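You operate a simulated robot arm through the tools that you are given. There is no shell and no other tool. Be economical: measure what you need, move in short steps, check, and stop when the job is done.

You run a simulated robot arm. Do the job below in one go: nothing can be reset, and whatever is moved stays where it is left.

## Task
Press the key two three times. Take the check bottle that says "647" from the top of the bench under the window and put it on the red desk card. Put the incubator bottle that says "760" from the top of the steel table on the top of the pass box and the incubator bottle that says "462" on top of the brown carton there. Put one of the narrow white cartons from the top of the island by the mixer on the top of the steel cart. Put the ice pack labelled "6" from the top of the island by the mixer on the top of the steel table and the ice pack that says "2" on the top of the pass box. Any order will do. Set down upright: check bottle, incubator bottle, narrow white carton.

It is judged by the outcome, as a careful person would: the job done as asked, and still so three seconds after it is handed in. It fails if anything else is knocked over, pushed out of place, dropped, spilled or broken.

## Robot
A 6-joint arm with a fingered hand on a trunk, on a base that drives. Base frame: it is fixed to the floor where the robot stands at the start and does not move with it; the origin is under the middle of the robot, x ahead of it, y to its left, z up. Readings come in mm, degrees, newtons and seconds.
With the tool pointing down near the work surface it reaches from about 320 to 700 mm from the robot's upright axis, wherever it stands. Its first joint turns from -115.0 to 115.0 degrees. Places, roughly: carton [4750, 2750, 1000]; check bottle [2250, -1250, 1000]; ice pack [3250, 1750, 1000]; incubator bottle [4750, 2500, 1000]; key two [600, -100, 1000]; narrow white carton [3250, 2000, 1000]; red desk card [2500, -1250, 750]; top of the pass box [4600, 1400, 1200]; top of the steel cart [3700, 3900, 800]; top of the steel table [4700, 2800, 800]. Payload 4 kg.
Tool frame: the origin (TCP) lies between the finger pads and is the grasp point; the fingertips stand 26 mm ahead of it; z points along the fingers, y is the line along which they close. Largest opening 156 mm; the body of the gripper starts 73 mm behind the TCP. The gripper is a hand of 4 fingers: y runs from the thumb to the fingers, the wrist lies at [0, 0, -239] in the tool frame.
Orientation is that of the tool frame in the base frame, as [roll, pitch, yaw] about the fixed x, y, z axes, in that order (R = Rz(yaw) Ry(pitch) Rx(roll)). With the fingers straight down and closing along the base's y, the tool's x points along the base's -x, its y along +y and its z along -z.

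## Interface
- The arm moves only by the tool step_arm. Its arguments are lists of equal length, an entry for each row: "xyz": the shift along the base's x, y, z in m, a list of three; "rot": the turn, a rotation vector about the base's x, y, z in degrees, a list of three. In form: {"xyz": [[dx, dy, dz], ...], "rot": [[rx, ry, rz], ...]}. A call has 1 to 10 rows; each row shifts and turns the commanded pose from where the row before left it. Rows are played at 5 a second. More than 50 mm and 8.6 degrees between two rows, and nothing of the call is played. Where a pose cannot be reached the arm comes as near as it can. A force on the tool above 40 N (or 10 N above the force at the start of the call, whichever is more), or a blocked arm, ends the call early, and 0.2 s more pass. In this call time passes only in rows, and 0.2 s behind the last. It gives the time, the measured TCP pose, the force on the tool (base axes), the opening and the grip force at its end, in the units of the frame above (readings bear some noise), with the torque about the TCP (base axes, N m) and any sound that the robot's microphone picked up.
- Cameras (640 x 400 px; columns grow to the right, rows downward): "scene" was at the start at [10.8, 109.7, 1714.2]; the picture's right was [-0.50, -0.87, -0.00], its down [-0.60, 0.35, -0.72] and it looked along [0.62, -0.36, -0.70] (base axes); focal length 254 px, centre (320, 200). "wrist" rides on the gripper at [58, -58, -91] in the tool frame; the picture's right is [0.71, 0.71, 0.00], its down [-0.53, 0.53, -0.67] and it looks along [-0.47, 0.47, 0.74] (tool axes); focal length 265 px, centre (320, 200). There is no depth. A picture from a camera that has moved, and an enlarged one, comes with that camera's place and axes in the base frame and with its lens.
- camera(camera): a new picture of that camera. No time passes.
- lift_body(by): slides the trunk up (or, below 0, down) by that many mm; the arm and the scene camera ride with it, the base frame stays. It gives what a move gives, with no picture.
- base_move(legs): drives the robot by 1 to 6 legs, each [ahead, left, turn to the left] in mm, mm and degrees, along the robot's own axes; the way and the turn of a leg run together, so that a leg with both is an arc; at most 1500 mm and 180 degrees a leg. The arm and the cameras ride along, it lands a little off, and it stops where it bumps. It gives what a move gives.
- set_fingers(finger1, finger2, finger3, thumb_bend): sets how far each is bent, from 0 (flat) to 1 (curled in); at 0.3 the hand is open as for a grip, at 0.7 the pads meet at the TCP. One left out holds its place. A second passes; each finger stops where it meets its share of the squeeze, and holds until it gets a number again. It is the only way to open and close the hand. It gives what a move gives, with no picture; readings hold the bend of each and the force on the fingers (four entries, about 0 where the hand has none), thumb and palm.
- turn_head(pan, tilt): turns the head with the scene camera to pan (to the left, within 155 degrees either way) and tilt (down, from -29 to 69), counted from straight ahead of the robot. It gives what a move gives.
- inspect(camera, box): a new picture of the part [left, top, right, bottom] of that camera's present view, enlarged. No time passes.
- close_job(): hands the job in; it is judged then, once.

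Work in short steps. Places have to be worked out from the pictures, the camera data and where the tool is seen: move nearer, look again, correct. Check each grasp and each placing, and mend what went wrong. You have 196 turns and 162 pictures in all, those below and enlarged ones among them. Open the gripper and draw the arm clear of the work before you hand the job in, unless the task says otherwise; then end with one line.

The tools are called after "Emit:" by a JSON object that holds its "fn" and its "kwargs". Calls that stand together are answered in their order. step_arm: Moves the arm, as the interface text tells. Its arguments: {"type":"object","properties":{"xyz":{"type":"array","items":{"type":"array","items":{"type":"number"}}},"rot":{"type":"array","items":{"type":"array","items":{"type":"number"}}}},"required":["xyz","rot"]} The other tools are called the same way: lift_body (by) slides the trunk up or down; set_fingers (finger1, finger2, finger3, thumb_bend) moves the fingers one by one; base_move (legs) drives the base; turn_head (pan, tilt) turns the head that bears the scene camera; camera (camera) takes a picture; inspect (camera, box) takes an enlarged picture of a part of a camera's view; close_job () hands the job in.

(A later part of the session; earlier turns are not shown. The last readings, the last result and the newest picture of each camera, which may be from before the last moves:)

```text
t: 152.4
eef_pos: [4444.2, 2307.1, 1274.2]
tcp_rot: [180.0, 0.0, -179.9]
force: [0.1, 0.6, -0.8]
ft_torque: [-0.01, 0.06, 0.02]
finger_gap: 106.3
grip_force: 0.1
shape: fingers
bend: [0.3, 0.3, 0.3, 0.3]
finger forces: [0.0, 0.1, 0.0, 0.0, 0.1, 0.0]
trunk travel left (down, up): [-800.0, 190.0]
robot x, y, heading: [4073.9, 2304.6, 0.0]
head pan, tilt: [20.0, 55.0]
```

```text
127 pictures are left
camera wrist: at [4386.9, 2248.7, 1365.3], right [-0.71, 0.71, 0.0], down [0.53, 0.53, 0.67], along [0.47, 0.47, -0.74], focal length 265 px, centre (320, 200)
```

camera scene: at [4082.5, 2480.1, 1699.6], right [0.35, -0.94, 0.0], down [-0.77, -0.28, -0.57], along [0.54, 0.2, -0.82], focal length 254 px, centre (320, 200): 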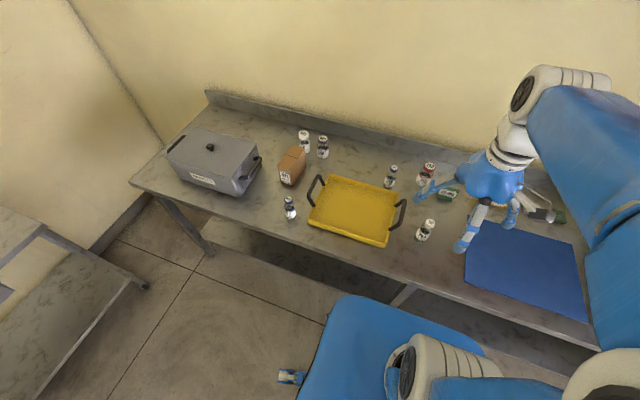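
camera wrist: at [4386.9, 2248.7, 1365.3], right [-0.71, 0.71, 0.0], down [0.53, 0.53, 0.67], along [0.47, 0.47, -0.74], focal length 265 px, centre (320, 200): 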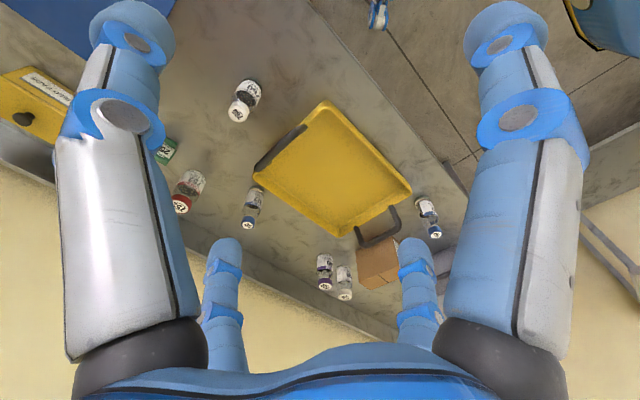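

760 is at about (4597, 2280), height ~125. I pre-close the fingers part-way and move above it.

Emit:
{"fn": "set_fingers", "kwargs": {"finger1": 0.47, "finger2": 0.47, "finger3": 0.47, "thumb_bend": 0.47}}

Emit:
{"fn": "step_arm", "kwargs": {"xyz": [[0.03, -0.005, -0.03], [0.03, -0.005, -0.03], [0.03, -0.005, -0.03], [0.03, -0.006, -0.03], [0.031, -0.006, -0.03], [0, 0, -0.04]], "rot": [[0, 0, 0], [0, 0, 0], [0, 0, 0], [0, 0, 0], [0, 0, 0], [0, 0, 0]]}}

Emit:
{"fn": "camera", "kwargs": {"camera": "wrist"}}

Emit:
{"fn": "inspect", "kwargs": {"camera": "scene", "box": [360, 100, 560, 260]}}

```text
t: 153.4
eef_pos: [4444.4, 2307.0, 1273.5]
tcp_rot: [-180.0, 0.0, -179.9]
force: [0.8, 0.7, 0.0]
ft_torque: [0.01, -0.02, 0.03]
finger_gap: 59.9
grip_force: 0.2
shape: fingers
bend: [0.47, 0.47, 0.47, 0.47]
finger forces: [0.0, 0.1, 0.0, 0.0, 0.0, 0.0]
trunk travel left (down, up): [-800.0, 190.0]
robot x, y, heading: [4075.0, 2307.6, 0.0]
head pan, tilt: [20.0, 55.0]
```

```text
t: 154.8
eef_pos: [4596.7, 2278.5, 1083.4]
tcp_rot: [-180.0, 0.0, -179.8]
force: [0.0, 0.3, 0.4]
ft_torque: [0.02, 0.02, -0.01]
finger_gap: 59.6
grip_force: 0.1
shape: fingers
bend: [0.47, 0.47, 0.47, 0.47]
finger forces: [0.0, 0.1, 0.1, 0.1, 0.0, 0.0]
trunk travel left (down, up): [-800.0, 190.0]
robot x, y, heading: [4069.8, 2306.4, 0.3]
head pan, tilt: [20.0, 55.0]
```

```text
126 pictures are left
camera wrist: at [4538.3, 2220.6, 1174.7], right [-0.71, 0.71, 0.0], down [0.53, 0.53, 0.67], along [0.47, 0.47, -0.74], focal length 265 px, centre (320, 200)
```

wrist: 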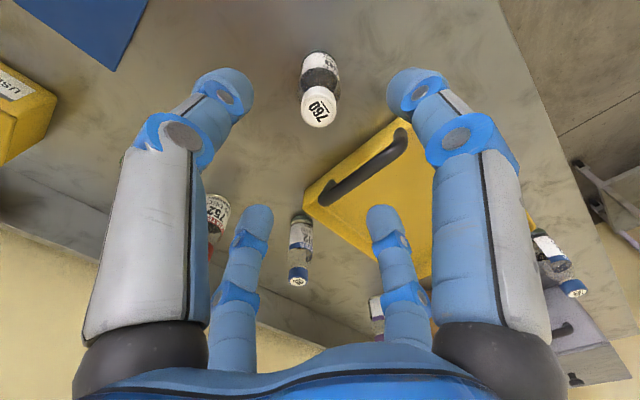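

```text
2.50 times, centred on (460, 180) of scene
camera zoom: at [4082.6, 2480.5, 1699.6], right [0.35, -0.94, 0.0], down [-0.77, -0.28, -0.57], along [0.54, 0.2, -0.82], focal length 636 px, centre (-30, 250)
```

zoom: 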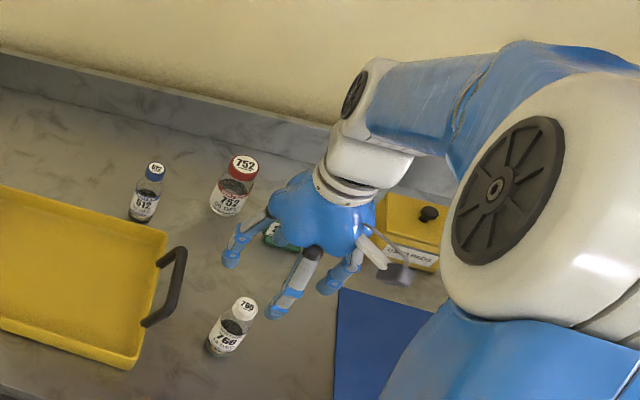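

Bottle axis at (4598, 2280) matches the TCP. I descend around it to z≈925.

Emit:
{"fn": "step_arm", "kwargs": {"xyz": [[0.001, 0.001, -0.04], [0, 0, -0.04], [0, 0, -0.04], [0, 0, -0.038]], "rot": [[0, 0, 0], [0, 0, 0], [0, 0, 0], [0, 0, 0]]}}

Emit:
{"fn": "camera", "kwargs": {"camera": "wrist"}}

```text
t: 155.8
eef_pos: [4594.1, 2282.7, 923.5]
tcp_rot: [-179.9, -0.1, -179.8]
force: [0.5, 0.4, -0.7]
ft_torque: [0.0, 0.02, 0.02]
finger_gap: 59.6
grip_force: 0.1
shape: fingers
bend: [0.47, 0.47, 0.47, 0.47]
finger forces: [0.1, 0.0, 0.1, 0.0, 0.1, 0.1]
trunk travel left (down, up): [-800.0, 190.0]
robot x, y, heading: [4075.6, 2303.6, 0.5]
head pan, tilt: [20.0, 55.0]
```

```text
124 pictures are left
camera wrist: at [4536.8, 2224.2, 1014.6], right [-0.71, 0.71, 0.0], down [0.53, 0.53, 0.67], along [0.47, 0.47, -0.74], focal length 265 px, centre (320, 200)
```

wrist: 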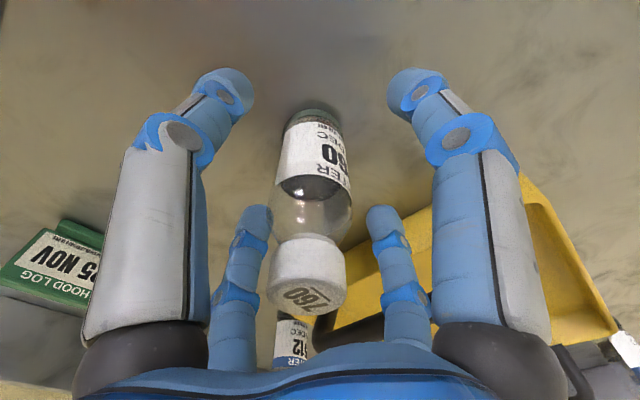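

The bottle stands between the fingers, not touching. I close the hand.

Emit:
{"fn": "set_fingers", "kwargs": {"finger1": 0.7, "finger2": 0.7, "finger3": 0.7, "thumb_bend": 0.7}}

Emit:
{"fn": "step_arm", "kwargs": {"xyz": [[0, 0, 0.015]], "rot": [[0, 0, 0]]}}

Emit:
{"fn": "camera", "kwargs": {"camera": "wrist"}}

```text
t: 156.8
eef_pos: [4592.2, 2282.3, 924.9]
tcp_rot: [-179.9, 0.0, -179.8]
force: [0.1, -0.1, 1.5]
ft_torque: [0.04, 0.03, -0.02]
finger_gap: 19.6
grip_force: 18.5
shape: fingers
bend: [0.61, 0.61, 0.62, 0.63]
finger forces: [8.4, 9.3, 8.1, 0.0, 10.9, 0.0]
trunk travel left (down, up): [-800.0, 190.0]
robot x, y, heading: [4075.3, 2305.9, 0.2]
head pan, tilt: [20.0, 55.0]
```

```text
t: 157.2
eef_pos: [4593.4, 2282.5, 940.0]
tcp_rot: [180.0, 0.0, -179.9]
force: [0.0, 0.1, -0.8]
ft_torque: [-0.02, -0.04, 0.0]
finger_gap: 19.4
grip_force: 17.9
shape: fingers
bend: [0.61, 0.61, 0.62, 0.63]
finger forces: [8.2, 9.1, 8.2, 0.1, 10.8, 0.0]
trunk travel left (down, up): [-800.0, 190.0]
robot x, y, heading: [4071.6, 2306.5, 0.4]
head pan, tilt: [20.0, 55.0]
```

```text
123 pictures are left
camera wrist: at [4535.2, 2223.6, 1031.1], right [-0.71, 0.71, 0.0], down [0.53, 0.53, 0.67], along [0.47, 0.47, -0.74], focal length 265 px, centre (320, 200)
```

wrist: 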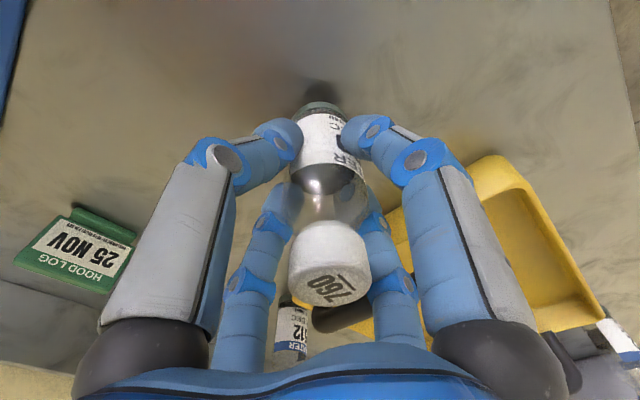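

Held by all four fingers and lifted. I raise it with the trunk and arm, draw back, and look toward the pass box.

Emit:
{"fn": "lift_body", "kwargs": {"by": 150}}

Emit:
{"fn": "step_arm", "kwargs": {"xyz": [[0, 0, 0.04], [0, 0, 0.04], [0, 0, 0.04], [0, 0, 0.04], [-0.03, 0.0, 0.035], [-0.03, 0.0, 0.035], [-0.03, 0.0, 0.03], [-0.04, 0.0, 0], [-0.04, 0.0, 0]], "rot": [[0, 0, 0], [0, 0, 0], [0, 0, 0], [0, 0, 0], [0, 0, 0], [0, 0, 0], [0, 0, 0], [0, 0, 0], [0, 0, 0]]}}

Emit:
{"fn": "turn_head", "kwargs": {"pan": -65, "tilt": 40}}

Emit:
{"fn": "camera", "kwargs": {"camera": "scene"}}

```text
t: 158.9
eef_pos: [4595.7, 2281.0, 1089.2]
tcp_rot: [179.9, 0.0, -179.9]
force: [0.1, -0.6, -1.9]
ft_torque: [-0.03, 0.01, 0.01]
finger_gap: 19.2
grip_force: 18.1
shape: fingers
bend: [0.61, 0.61, 0.62, 0.63]
finger forces: [8.2, 9.1, 8.0, 0.1, 10.9, 0.0]
trunk travel left (down, up): [-950.0, 40.0]
robot x, y, heading: [4075.2, 2303.9, 0.2]
head pan, tilt: [20.0, 55.0]
```

```text
t: 160.9
eef_pos: [4420.6, 2280.8, 1349.1]
tcp_rot: [-179.9, 0.1, -179.9]
force: [-0.4, 0.0, -0.7]
ft_torque: [0.0, -0.05, 0.0]
finger_gap: 19.5
grip_force: 17.4
shape: fingers
bend: [0.62, 0.61, 0.62, 0.63]
finger forces: [8.2, 9.1, 8.1, 0.0, 10.8, 0.1]
trunk travel left (down, up): [-950.0, 40.0]
robot x, y, heading: [4070.8, 2305.5, 0.1]
head pan, tilt: [20.0, 55.0]
```

```text
t: 162.5
eef_pos: [4421.6, 2283.2, 1348.7]
tcp_rot: [180.0, 0.1, -179.8]
force: [0.2, -0.6, -0.8]
ft_torque: [0.02, 0.02, 0.01]
finger_gap: 19.2
grip_force: 17.6
shape: fingers
bend: [0.62, 0.61, 0.62, 0.63]
finger forces: [8.0, 9.1, 8.1, 0.0, 10.8, 0.1]
trunk travel left (down, up): [-950.0, 40.0]
robot x, y, heading: [4072.0, 2302.9, 0.5]
head pan, tilt: [-65.0, 40.0]
```

```text
122 pictures are left
camera scene: at [4048.1, 2378.7, 1870.2], right [-0.9, -0.43, 0.0], down [-0.27, 0.58, -0.77], along [0.33, -0.69, -0.64], focal length 254 px, centre (320, 200)
```

scene: 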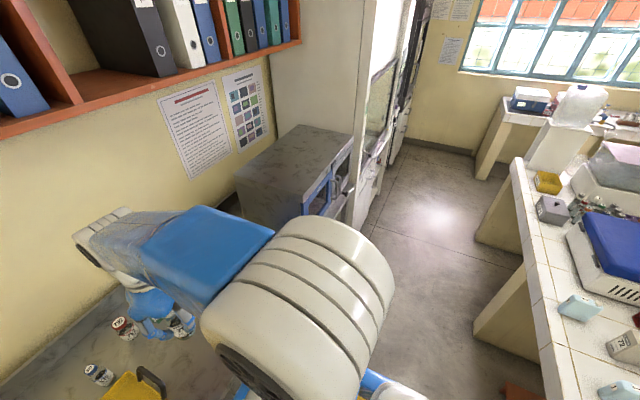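

The pass box top is empty, spanning about x 4490–4820, y 1020–1660. I slide the robot right to stand before it.

Emit:
{"fn": "base_move", "kwargs": {"legs": [[0, -740, 0]]}}

Emit:
{"fn": "turn_head", "kwargs": {"pan": 0, "tilt": 45}}

Emit:
{"fn": "camera", "kwargs": {"camera": "scene"}}

Emit:
{"fn": "camera", "kwargs": {"camera": "wrist"}}

```text
t: 172.3
eef_pos: [4428.0, 1543.8, 1348.5]
tcp_rot: [-179.9, -0.1, -179.8]
force: [0.3, 0.3, -0.7]
ft_torque: [0.04, 0.0, -0.05]
finger_gap: 19.3
grip_force: 17.9
shape: fingers
bend: [0.62, 0.61, 0.62, 0.63]
finger forces: [8.0, 9.3, 8.1, 0.0, 10.7, 0.1]
trunk travel left (down, up): [-950.0, 40.0]
robot x, y, heading: [4075.2, 1566.6, 0.6]
head pan, tilt: [-65.0, 40.0]
```

```text
t: 173.7
eef_pos: [4427.0, 1544.3, 1349.1]
tcp_rot: [179.9, 0.0, -179.8]
force: [0.6, 0.2, -0.7]
ft_torque: [-0.02, -0.01, -0.01]
finger_gap: 19.3
grip_force: 18.3
shape: fingers
bend: [0.62, 0.61, 0.62, 0.63]
finger forces: [8.1, 9.4, 8.1, 0.1, 10.6, 0.1]
trunk travel left (down, up): [-950.0, 40.0]
robot x, y, heading: [4077.2, 1566.8, 0.4]
head pan, tilt: [0.0, 45.0]
```

```text
121 pictures are left
camera scene: at [4098.8, 1716.5, 1863.0], right [0.01, -1.0, 0.0], down [-0.71, 0.0, -0.71], along [0.71, 0.0, -0.71], focal length 254 px, centre (320, 200)
```

scene: 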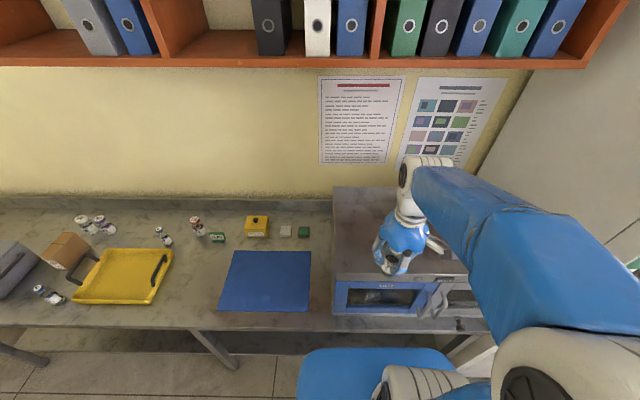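

```text
120 pictures are left
camera wrist: at [4369.6, 1485.3, 1440.8], right [-0.71, 0.7, 0.0], down [0.52, 0.53, 0.67], along [0.47, 0.47, -0.74], focal length 265 px, centre (320, 200)
```

wrist: 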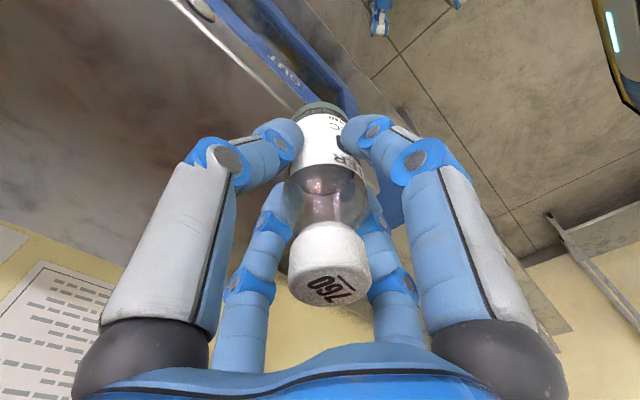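

Box top height estimates at 1190±20, front edge x≈4450, left edge y≈1670. I move in over (4600, 1540), staying high, then lower partway.

Emit:
{"fn": "step_arm", "kwargs": {"xyz": [[0.045, 0, 0], [0.045, 0, 0], [0.045, 0, 0], [0.045, 0, 0], [0, 0, -0.03], [0, 0, -0.02]], "rot": [[0, 0, 0], [0, 0, 0], [0, 0, 0], [0, 0, 0], [0, 0, 0], [0, 0, 0]]}}

Emit:
{"fn": "inspect", "kwargs": {"camera": "scene", "box": [320, 150, 520, 320]}}

Emit:
{"fn": "camera", "kwargs": {"camera": "wrist"}}

```text
t: 175.1
eef_pos: [4606.2, 1544.4, 1298.3]
tcp_rot: [-180.0, 0.0, -179.7]
force: [0.9, 0.6, -1.5]
ft_torque: [0.04, -0.01, 0.02]
finger_gap: 19.6
grip_force: 18.2
shape: fingers
bend: [0.62, 0.61, 0.62, 0.63]
finger forces: [8.1, 9.2, 8.2, 0.0, 10.7, 0.0]
trunk travel left (down, up): [-950.0, 40.0]
robot x, y, heading: [4077.4, 1567.8, 0.4]
head pan, tilt: [0.0, 45.0]
```

```text
2.35 times, centred on (420, 235) of scene
camera zoom: at [4100.6, 1716.7, 1863.0], right [0.01, -1.0, 0.0], down [-0.71, 0.0, -0.71], along [0.71, 0.0, -0.71], focal length 599 px, centre (85, 118)
```

zoom: 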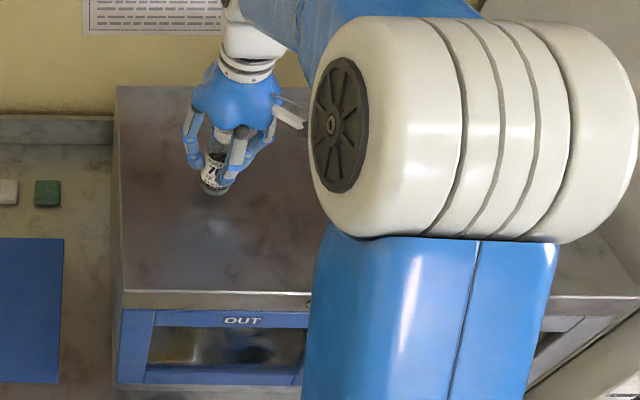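

```text
118 pictures are left
camera wrist: at [4549.5, 1486.0, 1389.5], right [-0.71, 0.7, 0.0], down [0.52, 0.53, 0.67], along [0.47, 0.47, -0.74], focal length 265 px, centre (320, 200)
```

wrist: 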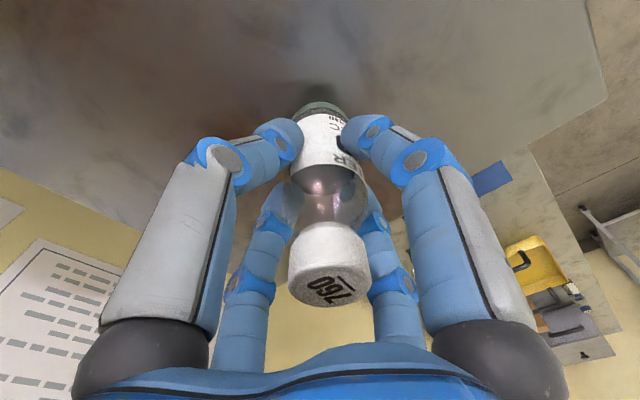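

Well over the box top. I lower slowly and watch for contact.

Emit:
{"fn": "step_arm", "kwargs": {"xyz": [[0, 0, -0.004], [0, 0, -0.004], [0, 0, -0.004], [0, 0, -0.004], [0, 0, -0.004], [0, 0, -0.004], [0, 0, -0.003], [0, 0, -0.003]], "rot": [[0, 0, 0], [0, 0, 0], [0, 0, 0], [0, 0, 0], [0, 0, 0], [0, 0, 0], [0, 0, 0], [0, 0, 0]]}}

Emit:
{"fn": "camera", "kwargs": {"camera": "wrist"}}

```text
t: 176.9
eef_pos: [4606.8, 1544.8, 1269.0]
tcp_rot: [-179.9, -0.1, -179.8]
force: [2.9, -0.4, 8.8]
ft_torque: [0.0, -0.09, -0.01]
finger_gap: 15.5
grip_force: 17.7
shape: fingers
bend: [0.63, 0.61, 0.63, 0.64]
finger forces: [7.0, 9.0, 8.7, 0.0, 10.4, 0.0]
trunk travel left (down, up): [-950.0, 40.0]
robot x, y, heading: [4075.2, 1568.7, 0.0]
head pan, tilt: [0.0, 45.0]
```

```text
117 pictures are left
camera wrist: at [4548.7, 1485.8, 1360.0], right [-0.71, 0.7, 0.0], down [0.52, 0.53, 0.67], along [0.47, 0.47, -0.74], focal length 265 px, centre (320, 200)
```

wrist: 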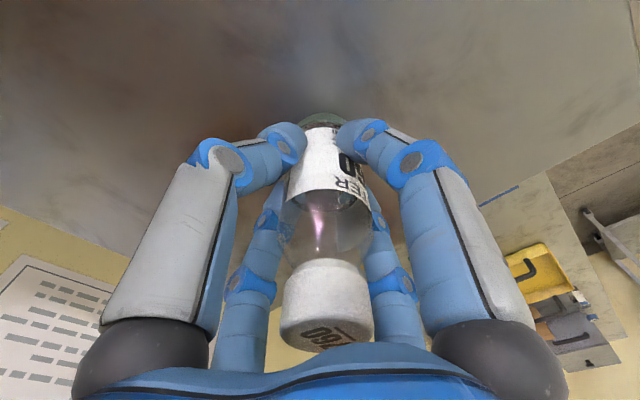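

Contact made (about 9 N; the bottle slid up a little in the fingers). I relieve 2 mm and open gently.

Emit:
{"fn": "step_arm", "kwargs": {"xyz": [[0, 0, 0.001]], "rot": [[0, 0, 0]]}}

Emit:
{"fn": "set_fingers", "kwargs": {"finger1": 0.45, "finger2": 0.45, "finger3": 0.45, "thumb_bend": 0.45}}

Emit:
{"fn": "camera", "kwargs": {"camera": "wrist"}}

```text
t: 177.3
eef_pos: [4605.1, 1544.7, 1267.7]
tcp_rot: [180.0, -0.1, -179.9]
force: [0.1, 0.2, 1.8]
ft_torque: [0.01, -0.03, 0.02]
finger_gap: 15.5
grip_force: 16.3
shape: fingers
bend: [0.63, 0.61, 0.63, 0.64]
finger forces: [7.3, 9.0, 7.6, 0.0, 9.6, 0.0]
trunk travel left (down, up): [-950.0, 40.0]
robot x, y, heading: [4076.0, 1565.5, 0.5]
head pan, tilt: [0.0, 45.0]
```

```text
t: 178.3
eef_pos: [4608.3, 1544.7, 1270.2]
tcp_rot: [180.0, 0.1, -179.9]
force: [-0.5, -0.9, -0.1]
ft_torque: [-0.04, 0.0, -0.01]
finger_gap: 65.1
grip_force: 0.0
shape: fingers
bend: [0.45, 0.45, 0.45, 0.45]
finger forces: [0.1, 0.1, 0.0, 0.0, 0.0, 0.0]
trunk travel left (down, up): [-950.0, 40.0]
robot x, y, heading: [4080.8, 1566.3, 0.6]
head pan, tilt: [0.0, 45.0]
```

```text
116 pictures are left
camera wrist: at [4549.8, 1485.5, 1361.9], right [-0.71, 0.7, 0.0], down [0.52, 0.53, 0.67], along [0.47, 0.47, -0.74], focal length 265 px, centre (320, 200)
```

wrist: 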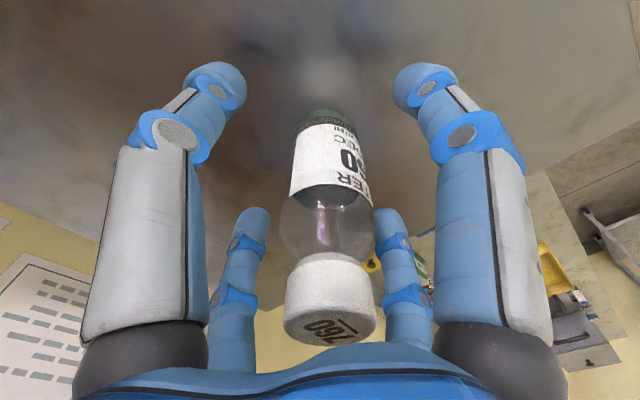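

Released and standing. I lift clear, draw back, and drive left to bottle 462.

Emit:
{"fn": "step_arm", "kwargs": {"xyz": [[0, 0, 0.04], [0, 0, 0.04], [0, 0, 0.04], [-0.04, 0, 0.01], [-0.045, 0, 0], [-0.045, 0, 0], [-0.045, 0, 0]], "rot": [[0, 0, 0], [0, 0, 0], [0, 0, 0], [0, 0, 0], [0, 0, 0], [0, 0, 0], [0, 0, 0]]}}

Emit:
{"fn": "camera", "kwargs": {"camera": "scene"}}

Emit:
{"fn": "base_move", "kwargs": {"legs": [[0, 1180, 0]]}}

Emit:
{"fn": "turn_head", "kwargs": {"pan": 10, "tilt": 55}}

Emit:
{"fn": "camera", "kwargs": {"camera": "scene"}}

Emit:
{"fn": "camera", "kwargs": {"camera": "wrist"}}

```text
t: 179.9
eef_pos: [4424.0, 1544.7, 1403.5]
tcp_rot: [-179.9, 0.3, -179.8]
force: [-1.2, -0.6, 0.4]
ft_torque: [0.0, -0.05, -0.03]
finger_gap: 64.9
grip_force: 0.2
shape: fingers
bend: [0.45, 0.45, 0.45, 0.45]
finger forces: [0.0, 0.0, 0.0, 0.0, 0.0, 0.0]
trunk travel left (down, up): [-950.0, 40.0]
robot x, y, heading: [4076.1, 1567.5, 0.3]
head pan, tilt: [0.0, 45.0]
```

```text
115 pictures are left
camera scene: at [4091.1, 1717.0, 1863.1], right [0.01, -1.0, 0.0], down [-0.7, -0.01, -0.71], along [0.71, 0.0, -0.7], focal length 254 px, centre (320, 200)
```

scene: 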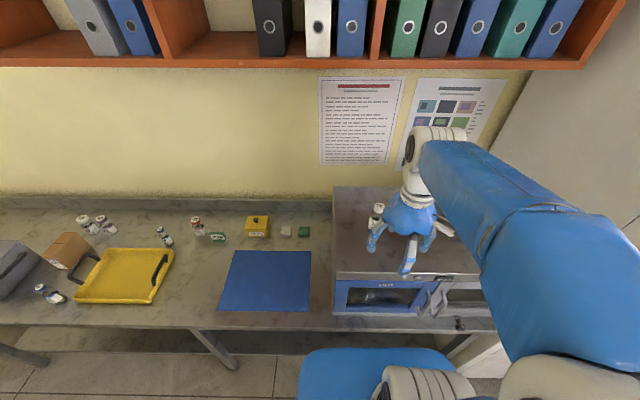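

```text
t: 194.9
eef_pos: [4421.8, 2709.5, 1401.3]
tcp_rot: [-180.0, 0.1, -179.7]
force: [0.0, 0.1, 0.2]
ft_torque: [-0.04, 0.02, 0.0]
finger_gap: 65.2
grip_force: 0.0
shape: fingers
bend: [0.45, 0.45, 0.45, 0.45]
finger forces: [0.0, 0.1, 0.0, 0.0, 0.1, 0.0]
trunk travel left (down, up): [-950.0, 40.0]
robot x, y, heading: [4069.3, 2731.5, 0.5]
head pan, tilt: [0.0, 45.0]
```

```text
t: 195.7
eef_pos: [4422.0, 2708.8, 1402.1]
tcp_rot: [180.0, 0.1, -179.7]
force: [-0.2, -0.1, 0.2]
ft_torque: [0.08, 0.01, -0.01]
finger_gap: 65.1
grip_force: 0.0
shape: fingers
bend: [0.45, 0.45, 0.45, 0.45]
finger forces: [0.1, 0.0, 0.1, 0.1, 0.0, 0.0]
trunk travel left (down, up): [-950.0, 40.0]
robot x, y, heading: [4065.8, 2732.2, 0.5]
head pan, tilt: [10.0, 55.0]
```

```text
114 pictures are left
camera scene: at [4079.3, 2892.9, 1849.6], right [0.18, -0.98, 0.0], down [-0.81, -0.15, -0.57], along [0.56, 0.1, -0.82], focal length 254 px, centre (320, 200)
```

scene: 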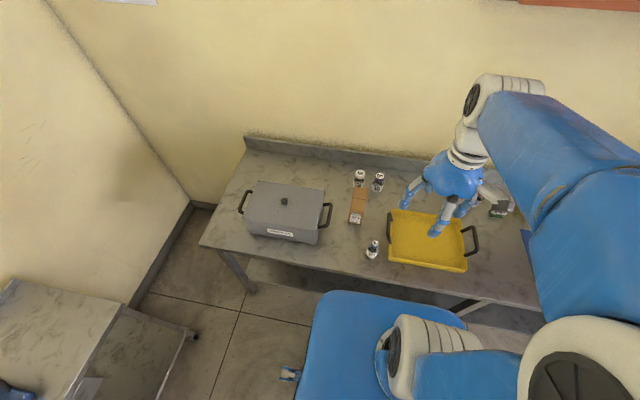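

```text
113 pictures are left
camera wrist: at [4364.0, 2650.4, 1493.0], right [-0.71, 0.7, 0.0], down [0.52, 0.53, 0.67], along [0.47, 0.48, -0.74], focal length 265 px, centre (320, 200)
```

wrist: 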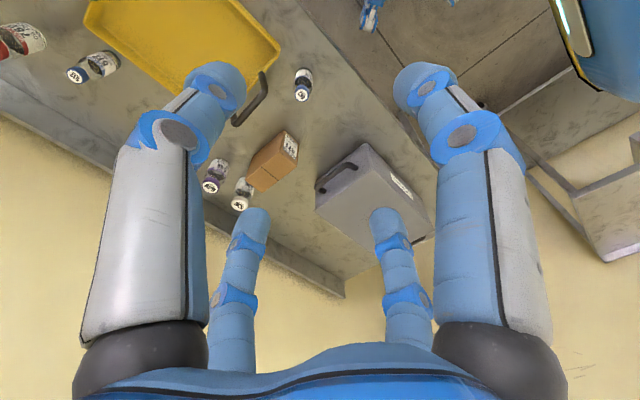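

462 at (4520, 2760) again. I lower the trunk back and take closer looks to pin the bottle and carton.

Emit:
{"fn": "lift_body", "kwargs": {"by": -150}}

Emit:
{"fn": "inspect", "kwargs": {"camera": "wrist", "box": [190, 40, 350, 240]}}

Emit:
{"fn": "inspect", "kwargs": {"camera": "scene", "box": [310, 140, 430, 280]}}

```text
t: 197.4
eef_pos: [4421.4, 2709.2, 1252.0]
tcp_rot: [-179.9, 0.0, -179.8]
force: [-0.4, -0.1, -0.9]
ft_torque: [0.01, 0.01, -0.04]
finger_gap: 65.0
grip_force: 0.1
shape: fingers
bend: [0.45, 0.45, 0.45, 0.45]
finger forces: [0.1, 0.0, 0.0, 0.0, 0.0, 0.0]
trunk travel left (down, up): [-800.0, 190.0]
robot x, y, heading: [4063.5, 2729.1, 0.7]
head pan, tilt: [10.0, 55.0]
```

```text
2.00 times, centred on (270, 140) of wrist
camera zoom: at [4363.4, 2651.2, 1343.2], right [-0.71, 0.7, 0.0], down [0.52, 0.53, 0.67], along [0.47, 0.47, -0.74], focal length 531 px, centre (420, 320)
```

zoom: 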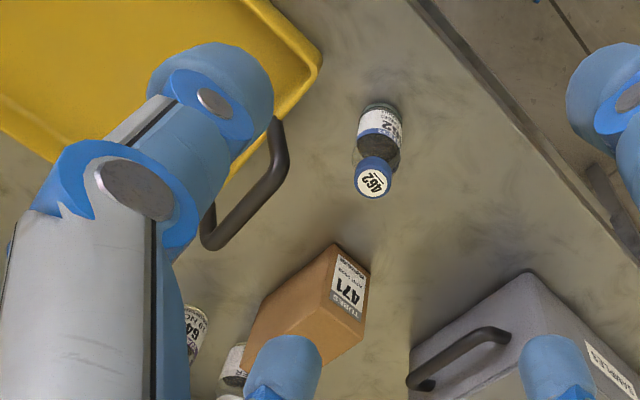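

```text
2.86 times, centred on (370, 210) of scene
camera zoom: at [4078.6, 2893.9, 1699.6], right [0.18, -0.98, 0.0], down [-0.81, -0.15, -0.57], along [0.56, 0.1, -0.82], focal length 727 px, centre (177, 171)
```

zoom: 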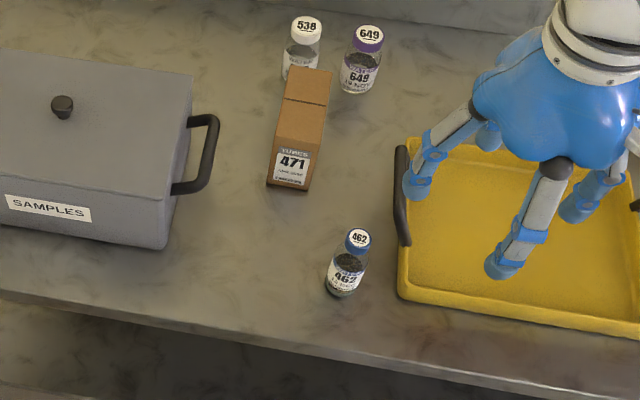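

462 at (4517, 2757); the carton top spans x 4652–4799, y 2808–2866, z≈947. I move above the bottle.

Emit:
{"fn": "step_arm", "kwargs": {"xyz": [[0.024, 0.012, -0.04], [0.024, 0.012, -0.04], [0.024, 0.012, -0.04], [0.024, 0.012, -0.04], [0, 0, -0.03]], "rot": [[0, 0, 0], [0, 0, 0], [0, 0, 0], [0, 0, 0], [0, 0, 0]]}}

Emit:
{"fn": "camera", "kwargs": {"camera": "wrist"}}

```text
t: 198.6
eef_pos: [4515.9, 2757.2, 1060.5]
tcp_rot: [180.0, 0.0, -179.7]
force: [-0.4, 1.0, 0.3]
ft_torque: [0.0, -0.03, -0.01]
finger_gap: 65.0
grip_force: 0.1
shape: fingers
bend: [0.45, 0.45, 0.45, 0.45]
finger forces: [0.1, 0.1, 0.0, 0.1, 0.0, 0.1]
trunk travel left (down, up): [-800.0, 190.0]
robot x, y, heading: [4067.9, 2727.7, 0.6]
head pan, tilt: [10.0, 55.0]
```

```text
110 pictures are left
camera wrist: at [4457.4, 2698.2, 1151.7], right [-0.71, 0.7, 0.0], down [0.52, 0.53, 0.67], along [0.47, 0.47, -0.74], focal length 265 px, centre (320, 200)
```

wrist: 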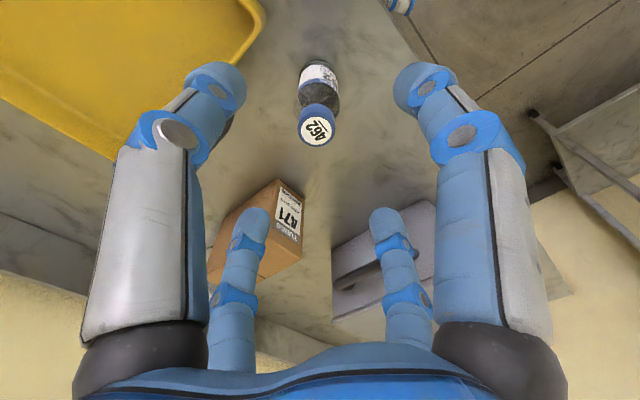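

Aligned within a few mm. Descend to z 925 and grip.

Emit:
{"fn": "step_arm", "kwargs": {"xyz": [[0.002, -0.001, -0.035], [0, 0, -0.035], [0, 0, -0.035], [0, 0, -0.03]], "rot": [[0, 0, 0], [0, 0, 0], [0, 0, 0], [0, 0, 0]]}}

Emit:
{"fn": "camera", "kwargs": {"camera": "wrist"}}

Emit:
{"fn": "set_fingers", "kwargs": {"finger1": 0.7, "finger2": 0.7, "finger3": 0.7, "thumb_bend": 0.7}}

Emit:
{"fn": "step_arm", "kwargs": {"xyz": [[0, 0, 0.02]], "rot": [[0, 0, 0]]}}

Emit:
{"fn": "camera", "kwargs": {"camera": "wrist"}}

```text
t: 199.6
eef_pos: [4519.1, 2755.7, 926.9]
tcp_rot: [-180.0, 0.0, -179.6]
force: [0.2, -0.8, 0.7]
ft_torque: [0.01, -0.02, 0.0]
finger_gap: 65.2
grip_force: 0.0
shape: fingers
bend: [0.45, 0.45, 0.45, 0.45]
finger forces: [0.0, 0.1, 0.1, 0.0, 0.0, 0.0]
trunk travel left (down, up): [-800.0, 190.0]
robot x, y, heading: [4066.8, 2728.9, 0.6]
head pan, tilt: [10.0, 55.0]
```

```text
109 pictures are left
camera wrist: at [4462.0, 2697.3, 1017.9], right [-0.71, 0.7, 0.0], down [0.52, 0.53, 0.67], along [0.47, 0.47, -0.74], focal length 265 px, centre (320, 200)
```

wrist: 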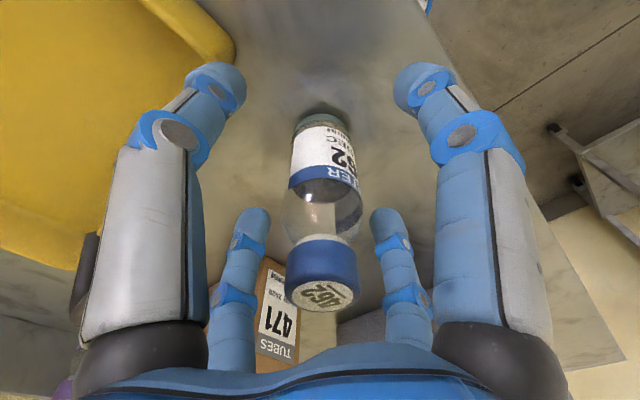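

```text
t: 200.6
eef_pos: [4518.9, 2755.7, 928.0]
tcp_rot: [179.9, 0.1, -179.7]
force: [-0.2, 0.5, 0.0]
ft_torque: [0.0, -0.02, 0.0]
finger_gap: 15.2
grip_force: 17.1
shape: fingers
bend: [0.63, 0.6, 0.6, 0.64]
finger forces: [6.5, 9.7, 8.7, 0.0, 8.9, 0.0]
trunk travel left (down, up): [-800.0, 190.0]
robot x, y, heading: [4064.7, 2733.6, 0.7]
head pan, tilt: [10.0, 55.0]
```

```text
t: 201.0
eef_pos: [4519.1, 2756.1, 946.7]
tcp_rot: [-180.0, 0.1, -179.7]
force: [-0.2, -0.2, -1.3]
ft_torque: [0.01, -0.04, 0.04]
finger_gap: 15.2
grip_force: 16.9
shape: fingers
bend: [0.63, 0.6, 0.6, 0.64]
finger forces: [6.4, 9.7, 8.7, 0.0, 8.9, 0.0]
trunk travel left (down, up): [-800.0, 190.0]
robot x, y, heading: [4068.4, 2730.9, 0.7]
head pan, tilt: [10.0, 55.0]
```

```text
108 pictures are left
camera wrist: at [4460.7, 2697.5, 1038.5], right [-0.71, 0.7, 0.0], down [0.52, 0.53, 0.67], along [0.47, 0.47, -0.74], focal length 265 px, centre (320, 200)
```

wrist: 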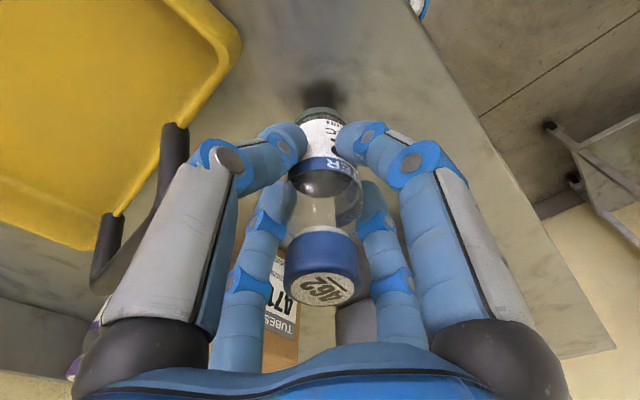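

Held. I raise it well above the carton and then move over its middle.

Emit:
{"fn": "step_arm", "kwargs": {"xyz": [[0, 0, 0.045], [0, 0, 0.045], [0, 0, 0.045], [0, 0, 0.025], [0.038, 0.016, 0], [0.038, 0.016, 0], [0.038, 0.016, 0], [0.038, 0.016, 0], [0.037, 0.016, 0]], "rot": [[0, 0, 0], [0, 0, 0], [0, 0, 0], [0, 0, 0], [0, 0, 0], [0, 0, 0], [0, 0, 0], [0, 0, 0], [0, 0, 0]]}}

Emit:
{"fn": "camera", "kwargs": {"camera": "wrist"}}

Emit:
{"fn": "inspect", "kwargs": {"camera": "scene", "box": [310, 100, 450, 240]}}

```text
t: 203.0
eef_pos: [4709.7, 2838.3, 1106.7]
tcp_rot: [-180.0, -0.1, -179.6]
force: [-0.1, -1.5, -1.2]
ft_torque: [-0.04, 0.06, 0.03]
finger_gap: 15.0
grip_force: 16.4
shape: fingers
bend: [0.63, 0.6, 0.6, 0.64]
finger forces: [6.3, 9.6, 8.9, 0.1, 8.6, 0.0]
trunk travel left (down, up): [-800.0, 190.0]
robot x, y, heading: [4065.8, 2728.8, 0.7]
head pan, tilt: [10.0, 55.0]
```

```text
107 pictures are left
camera wrist: at [4652.3, 2779.9, 1199.1], right [-0.71, 0.7, 0.0], down [0.52, 0.53, 0.67], along [0.47, 0.47, -0.75], focal length 265 px, centre (320, 200)
```

wrist: 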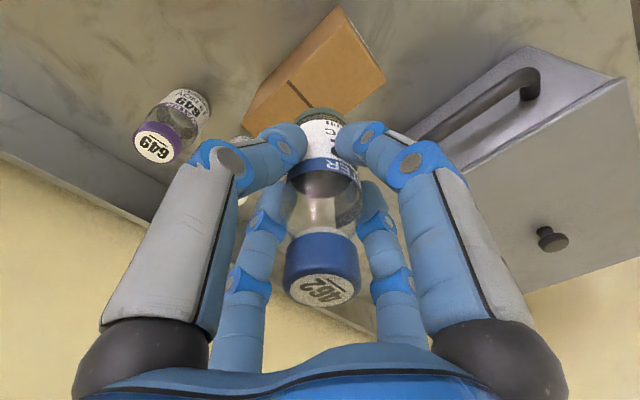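

```text
2.86 times, centred on (380, 170) of scene
camera zoom: at [4080.7, 2894.9, 1699.4], right [0.18, -0.98, 0.0], down [-0.81, -0.15, -0.57], along [0.56, 0.1, -0.82], focal length 727 px, centre (149, 286)
```

zoom: 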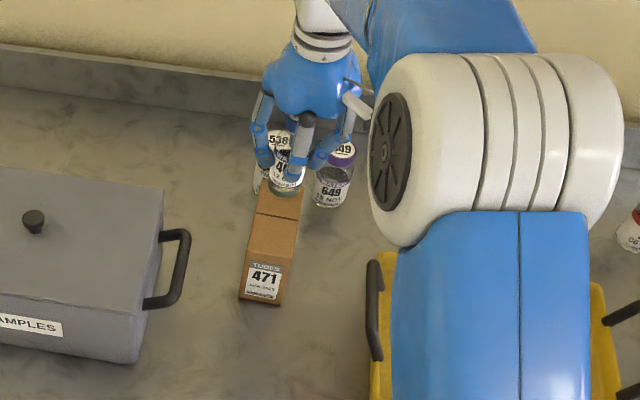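

Carton and bottle are aligned (carton centre y≈2840). I lower to just above the carton top and then slowly to contact.

Emit:
{"fn": "step_arm", "kwargs": {"xyz": [[0.002, 0.003, -0.04], [0, 0, -0.03], [0, 0, -0.004], [0, 0, -0.004], [0, 0, -0.003], [0, 0, -0.003]], "rot": [[0, 0, 0], [0, 0, 0], [0, 0, 0], [0, 0, 0], [0, 0, 0], [0, 0, 0]]}}

Emit:
{"fn": "camera", "kwargs": {"camera": "wrist"}}

Emit:
{"fn": "inspect", "kwargs": {"camera": "scene", "box": [310, 100, 450, 240]}}

```text
t: 204.4
eef_pos: [4708.6, 2837.3, 1024.2]
tcp_rot: [179.9, 0.2, -179.7]
force: [0.9, -1.9, 15.3]
ft_torque: [0.02, -0.12, 0.01]
finger_gap: 11.1
grip_force: 18.4
shape: fingers
bend: [0.64, 0.6, 0.6, 0.66]
finger forces: [6.1, 10.8, 11.7, 0.0, 9.2, 0.0]
trunk travel left (down, up): [-800.0, 190.0]
robot x, y, heading: [4066.7, 2727.8, 0.4]
head pan, tilt: [10.0, 55.0]
```

```text
105 pictures are left
camera wrist: at [4650.6, 2780.4, 1115.4], right [-0.71, 0.7, 0.0], down [0.52, 0.53, 0.67], along [0.47, 0.48, -0.74], focal length 265 px, centre (320, 200)
```

wrist: 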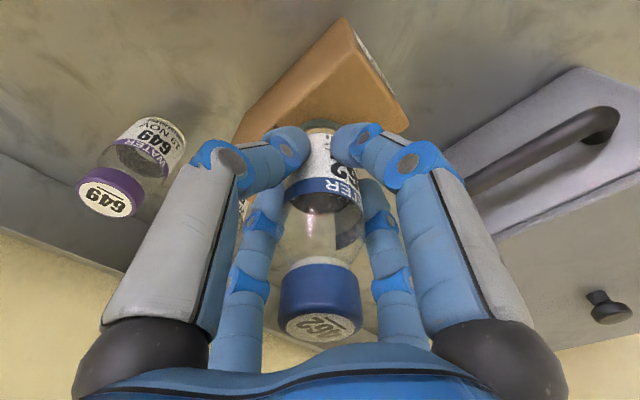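

```text
2.86 times, centred on (380, 170) of scene
camera zoom: at [4075.2, 2892.8, 1699.6], right [0.18, -0.98, 0.0], down [-0.8, -0.15, -0.58], along [0.57, 0.11, -0.82], focal length 727 px, centre (149, 286)
```

zoom: 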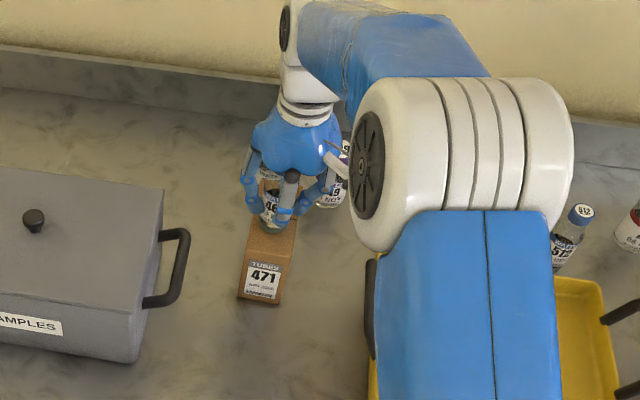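

Contact felt (15 N). I relieve slightly and zoom to check that the base is fully on the carton before releasing.

Emit:
{"fn": "step_arm", "kwargs": {"xyz": [[0, 0, 0.003]], "rot": [[0, 0, 0]]}}

Emit:
{"fn": "inspect", "kwargs": {"camera": "scene", "box": [350, 150, 400, 210]}}

Emit:
{"fn": "inspect", "kwargs": {"camera": "wrist", "box": [220, 0, 440, 220]}}

```text
t: 204.8
eef_pos: [4709.4, 2838.4, 1024.4]
tcp_rot: [180.0, -0.2, -179.7]
force: [-1.5, -1.4, 9.1]
ft_torque: [0.01, -0.01, 0.01]
finger_gap: 11.4
grip_force: 18.0
shape: fingers
bend: [0.64, 0.6, 0.6, 0.66]
finger forces: [6.2, 10.6, 10.5, 0.1, 9.1, 0.0]
trunk travel left (down, up): [-800.0, 190.0]
robot x, y, heading: [4068.0, 2730.1, 0.5]
head pan, tilt: [10.0, 55.0]
```

```text
6.67 times, centred on (375, 180) of scene
camera zoom: at [4077.2, 2893.3, 1699.4], right [0.18, -0.98, 0.0], down [-0.8, -0.15, -0.57], along [0.56, 0.1, -0.82], focal length 1697 px, centre (-47, 333)
```

zoom: 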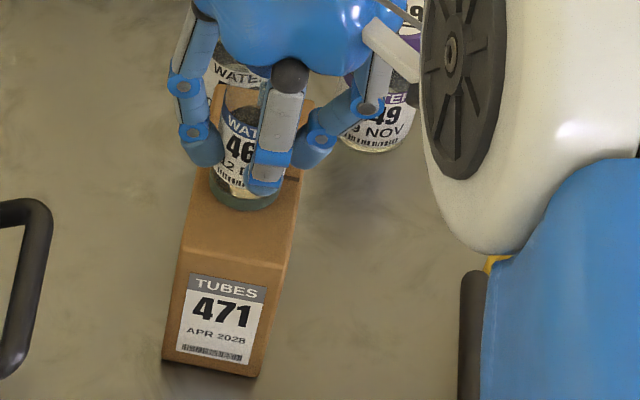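

```text
1.82 times, centred on (330, 110) of wrist
camera zoom: at [4651.7, 2780.6, 1116.1], right [-0.71, 0.7, 0.0], down [0.52, 0.53, 0.67], along [0.47, 0.47, -0.74], focal length 483 px, centre (302, 364)
```

zoom: 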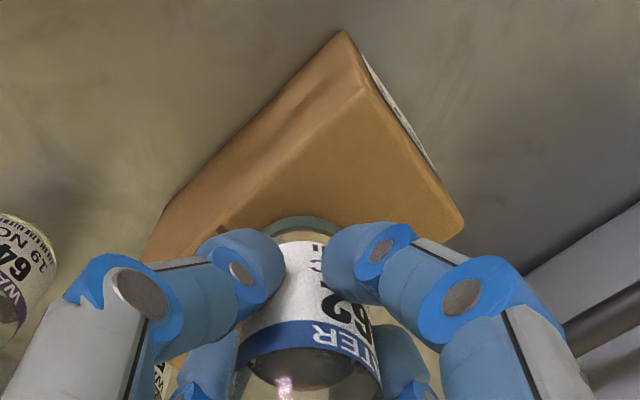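

The bottle base is centred on the carton. Relieve a little more and release.

Emit:
{"fn": "step_arm", "kwargs": {"xyz": [[0, 0, 0.003]], "rot": [[0, 0, 0]]}}

Emit:
{"fn": "set_fingers", "kwargs": {"finger1": 0.5, "finger2": 0.5, "finger3": 0.5, "thumb_bend": 0.5}}

Emit:
{"fn": "camera", "kwargs": {"camera": "wrist"}}

```text
t: 205.2
eef_pos: [4709.9, 2840.3, 1027.0]
tcp_rot: [179.9, -0.2, -179.7]
force: [-0.7, -0.3, -1.0]
ft_torque: [0.0, -0.02, -0.02]
finger_gap: 11.1
grip_force: 15.8
shape: fingers
bend: [0.64, 0.6, 0.6, 0.66]
finger forces: [5.2, 9.6, 9.5, 0.1, 7.5, 0.1]
trunk travel left (down, up): [-800.0, 190.0]
robot x, y, heading: [4065.7, 2730.1, 0.7]
head pan, tilt: [10.0, 55.0]
```

```text
t: 206.2
eef_pos: [4710.9, 2839.7, 1027.2]
tcp_rot: [-180.0, 0.0, -179.7]
force: [-0.1, -0.5, 0.2]
ft_torque: [0.02, -0.02, -0.02]
finger_gap: 50.8
grip_force: 0.0
shape: fingers
bend: [0.5, 0.5, 0.5, 0.5]
finger forces: [0.1, 0.1, 0.1, 0.0, 0.1, 0.0]
trunk travel left (down, up): [-800.0, 190.0]
robot x, y, heading: [4070.9, 2727.6, 1.1]
head pan, tilt: [10.0, 55.0]
```

```text
101 pictures are left
camera wrist: at [4653.7, 2781.4, 1120.0], right [-0.71, 0.7, 0.0], down [0.52, 0.53, 0.67], along [0.47, 0.47, -0.74], focal length 265 px, centre (320, 200)
```

wrist: 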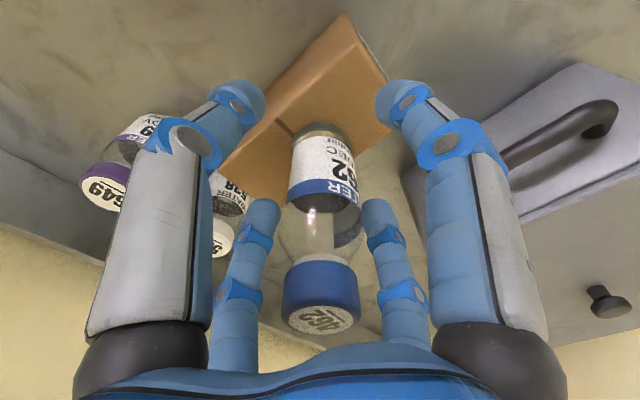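

462 stands on the carton. I lift clear, retract, and turn round in the open area to face the island.

Emit:
{"fn": "step_arm", "kwargs": {"xyz": [[0, 0, 0.04], [0, 0, 0.04], [0, 0, 0.04], [0, 0, 0.04], [-0.04, -0.015, 0.02], [-0.045, -0.02, 0.02], [-0.045, -0.02, 0.02], [-0.045, -0.02, 0], [-0.045, -0.02, 0], [-0.045, -0.02, 0]], "rot": [[0, 0, 0], [0, 0, 0], [0, 0, 0], [0, 0, 0], [0, 0, 0], [0, 0, 0], [0, 0, 0], [0, 0, 0], [0, 0, 0], [0, 0, 0]]}}

Emit:
{"fn": "inspect", "kwargs": {"camera": "scene", "box": [310, 120, 450, 240]}}

Emit:
{"fn": "base_move", "kwargs": {"legs": [[-100, 0, 0], [0, 0, 179]]}}

Emit:
{"fn": "turn_head", "kwargs": {"pan": 40, "tilt": 35}}

Emit:
{"fn": "camera", "kwargs": {"camera": "scene"}}

```text
refused: row 6 steps farther than a row can; nothing moved
```

```text
3.33 times, centred on (380, 180) of scene
camera zoom: at [4079.2, 2893.8, 1699.5], right [0.18, -0.98, 0.0], down [-0.81, -0.15, -0.57], along [0.56, 0.1, -0.82], focal length 848 px, centre (120, 267)
```

zoom: 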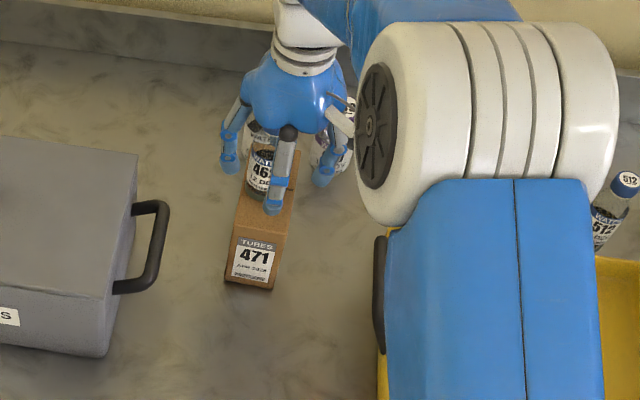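

```text
t: 227.7
eef_pos: [3324.2, 2629.0, 1027.9]
tcp_rot: [-179.9, 0.0, -0.4]
force: [-0.3, 0.2, 0.5]
ft_torque: [0.05, 0.04, 0.06]
finger_gap: 50.7
grip_force: 0.0
shape: fingers
bend: [0.5, 0.5, 0.5, 0.5]
finger forces: [0.1, 0.0, 0.0, 0.1, 0.0, 0.0]
trunk travel left (down, up): [-800.0, 190.0]
robot x, y, heading: [3971.2, 2728.2, 179.9]
head pan, tilt: [10.0, 55.0]
```

```text
t: 228.6
eef_pos: [3324.9, 2629.5, 1028.0]
tcp_rot: [180.0, 0.1, -0.4]
force: [0.3, -0.6, 0.0]
ft_torque: [-0.02, 0.0, -0.03]
finger_gap: 50.8
grip_force: 0.1
shape: fingers
bend: [0.5, 0.5, 0.5, 0.5]
finger forces: [0.0, 0.0, 0.0, 0.0, 0.1, 0.1]
trunk travel left (down, up): [-800.0, 190.0]
robot x, y, heading: [3970.1, 2730.3, 180.0]
head pan, tilt: [40.0, 35.0]
```

```text
99 pictures are left
camera scene: at [3962.4, 2521.7, 1727.7], right [-0.64, 0.77, 0.0], down [0.44, 0.37, -0.82], along [-0.63, -0.52, -0.57], focal length 254 px, centre (320, 200)
```

scene: 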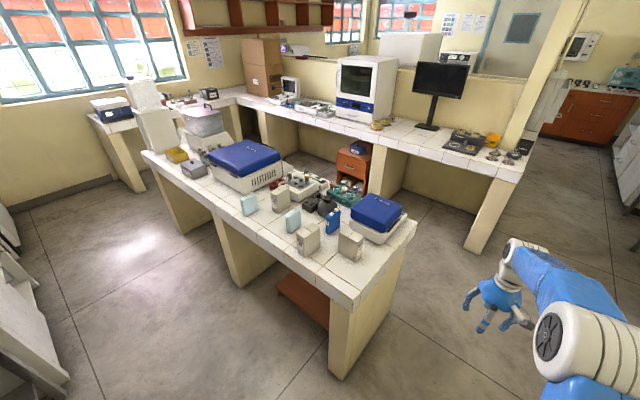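

The arm move had been refused and the base moved with the fingers around the bottle — I must check bottle 462 at once.

Emit:
{"fn": "turn_head", "kwargs": {"pan": -155, "tilt": 40}}

Emit:
{"fn": "camera", "kwargs": {"camera": "scene"}}

```text
t: 231.5
eef_pos: [3325.6, 2628.0, 1027.5]
tcp_rot: [-180.0, 0.0, -0.4]
force: [0.4, -0.4, 0.0]
ft_torque: [0.03, 0.03, 0.01]
finger_gap: 50.7
grip_force: 0.0
shape: fingers
bend: [0.5, 0.5, 0.5, 0.5]
finger forces: [0.1, 0.0, 0.0, 0.1, 0.0, 0.1]
trunk travel left (down, up): [-800.0, 190.0]
robot x, y, heading: [3969.4, 2732.0, 179.7]
head pan, tilt: [-154.7, 40.0]
```

```text
98 pictures are left
camera scene: at [4107.3, 2614.1, 1720.2], right [0.42, -0.91, 0.0], down [-0.58, -0.27, -0.77], along [0.69, 0.32, -0.64], focal length 254 px, centre (320, 200)
```

scene: 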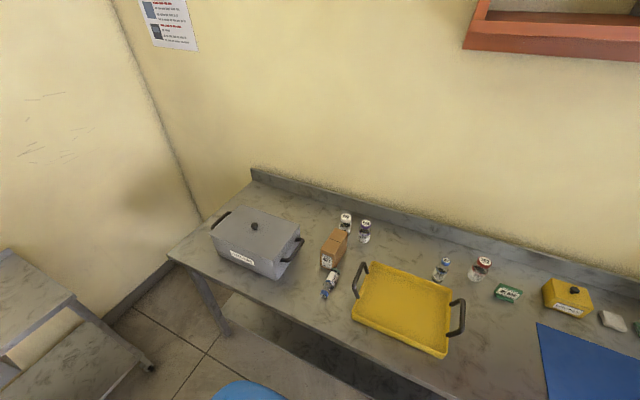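

Emit:
{"fn": "inspect", "kwargs": {"camera": "scene", "box": [270, 200, 400, 310]}}

```text
3.64 times, centred on (335, 255) of scene
camera zoom: at [4107.3, 2614.1, 1720.2], right [0.42, -0.91, 0.0], down [-0.58, -0.27, -0.77], along [0.69, 0.32, -0.64], focal length 926 px, centre (266, 0)
```

zoom: 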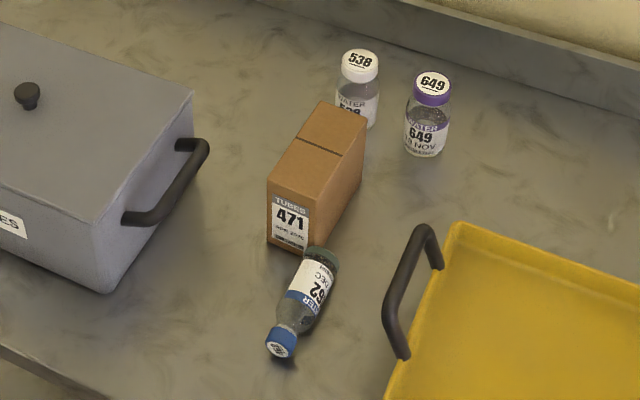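

Bottle 462 was tipped off the carton and lies on the table, intact, its cap toward the robot; the carton and others are still in place. I'll mend it: first retract and raise the arm.

Emit:
{"fn": "step_arm", "kwargs": {"xyz": [[0.027, 0.01, 0.022], [0.027, 0.01, 0.022], [0.027, 0.01, 0.022], [0.027, 0.01, 0.022], [0.027, 0.01, 0.022], [0.027, 0.01, 0.022], [0.027, 0.01, 0.022], [0.027, 0.01, 0.022], [0.027, 0.01, 0.022], [0.027, 0.01, 0.022]], "rot": [[0, 0, 0], [0, 0, 0], [0, 0, 0], [0, 0, 0], [0, 0, 0], [0, 0, 0], [0, 0, 0], [0, 0, 0], [0, 0, 0], [0, 0, 0]]}}

```text
t: 233.7
eef_pos: [3596.1, 2730.8, 1251.0]
tcp_rot: [180.0, 0.1, -0.4]
force: [0.1, 0.3, -0.7]
ft_torque: [0.0, 0.01, 0.0]
finger_gap: 50.8
grip_force: 0.2
shape: fingers
bend: [0.5, 0.5, 0.5, 0.5]
finger forces: [0.1, 0.0, 0.0, 0.0, 0.1, 0.1]
trunk travel left (down, up): [-800.0, 190.0]
robot x, y, heading: [3967.0, 2728.5, 179.7]
head pan, tilt: [-154.7, 40.0]
```

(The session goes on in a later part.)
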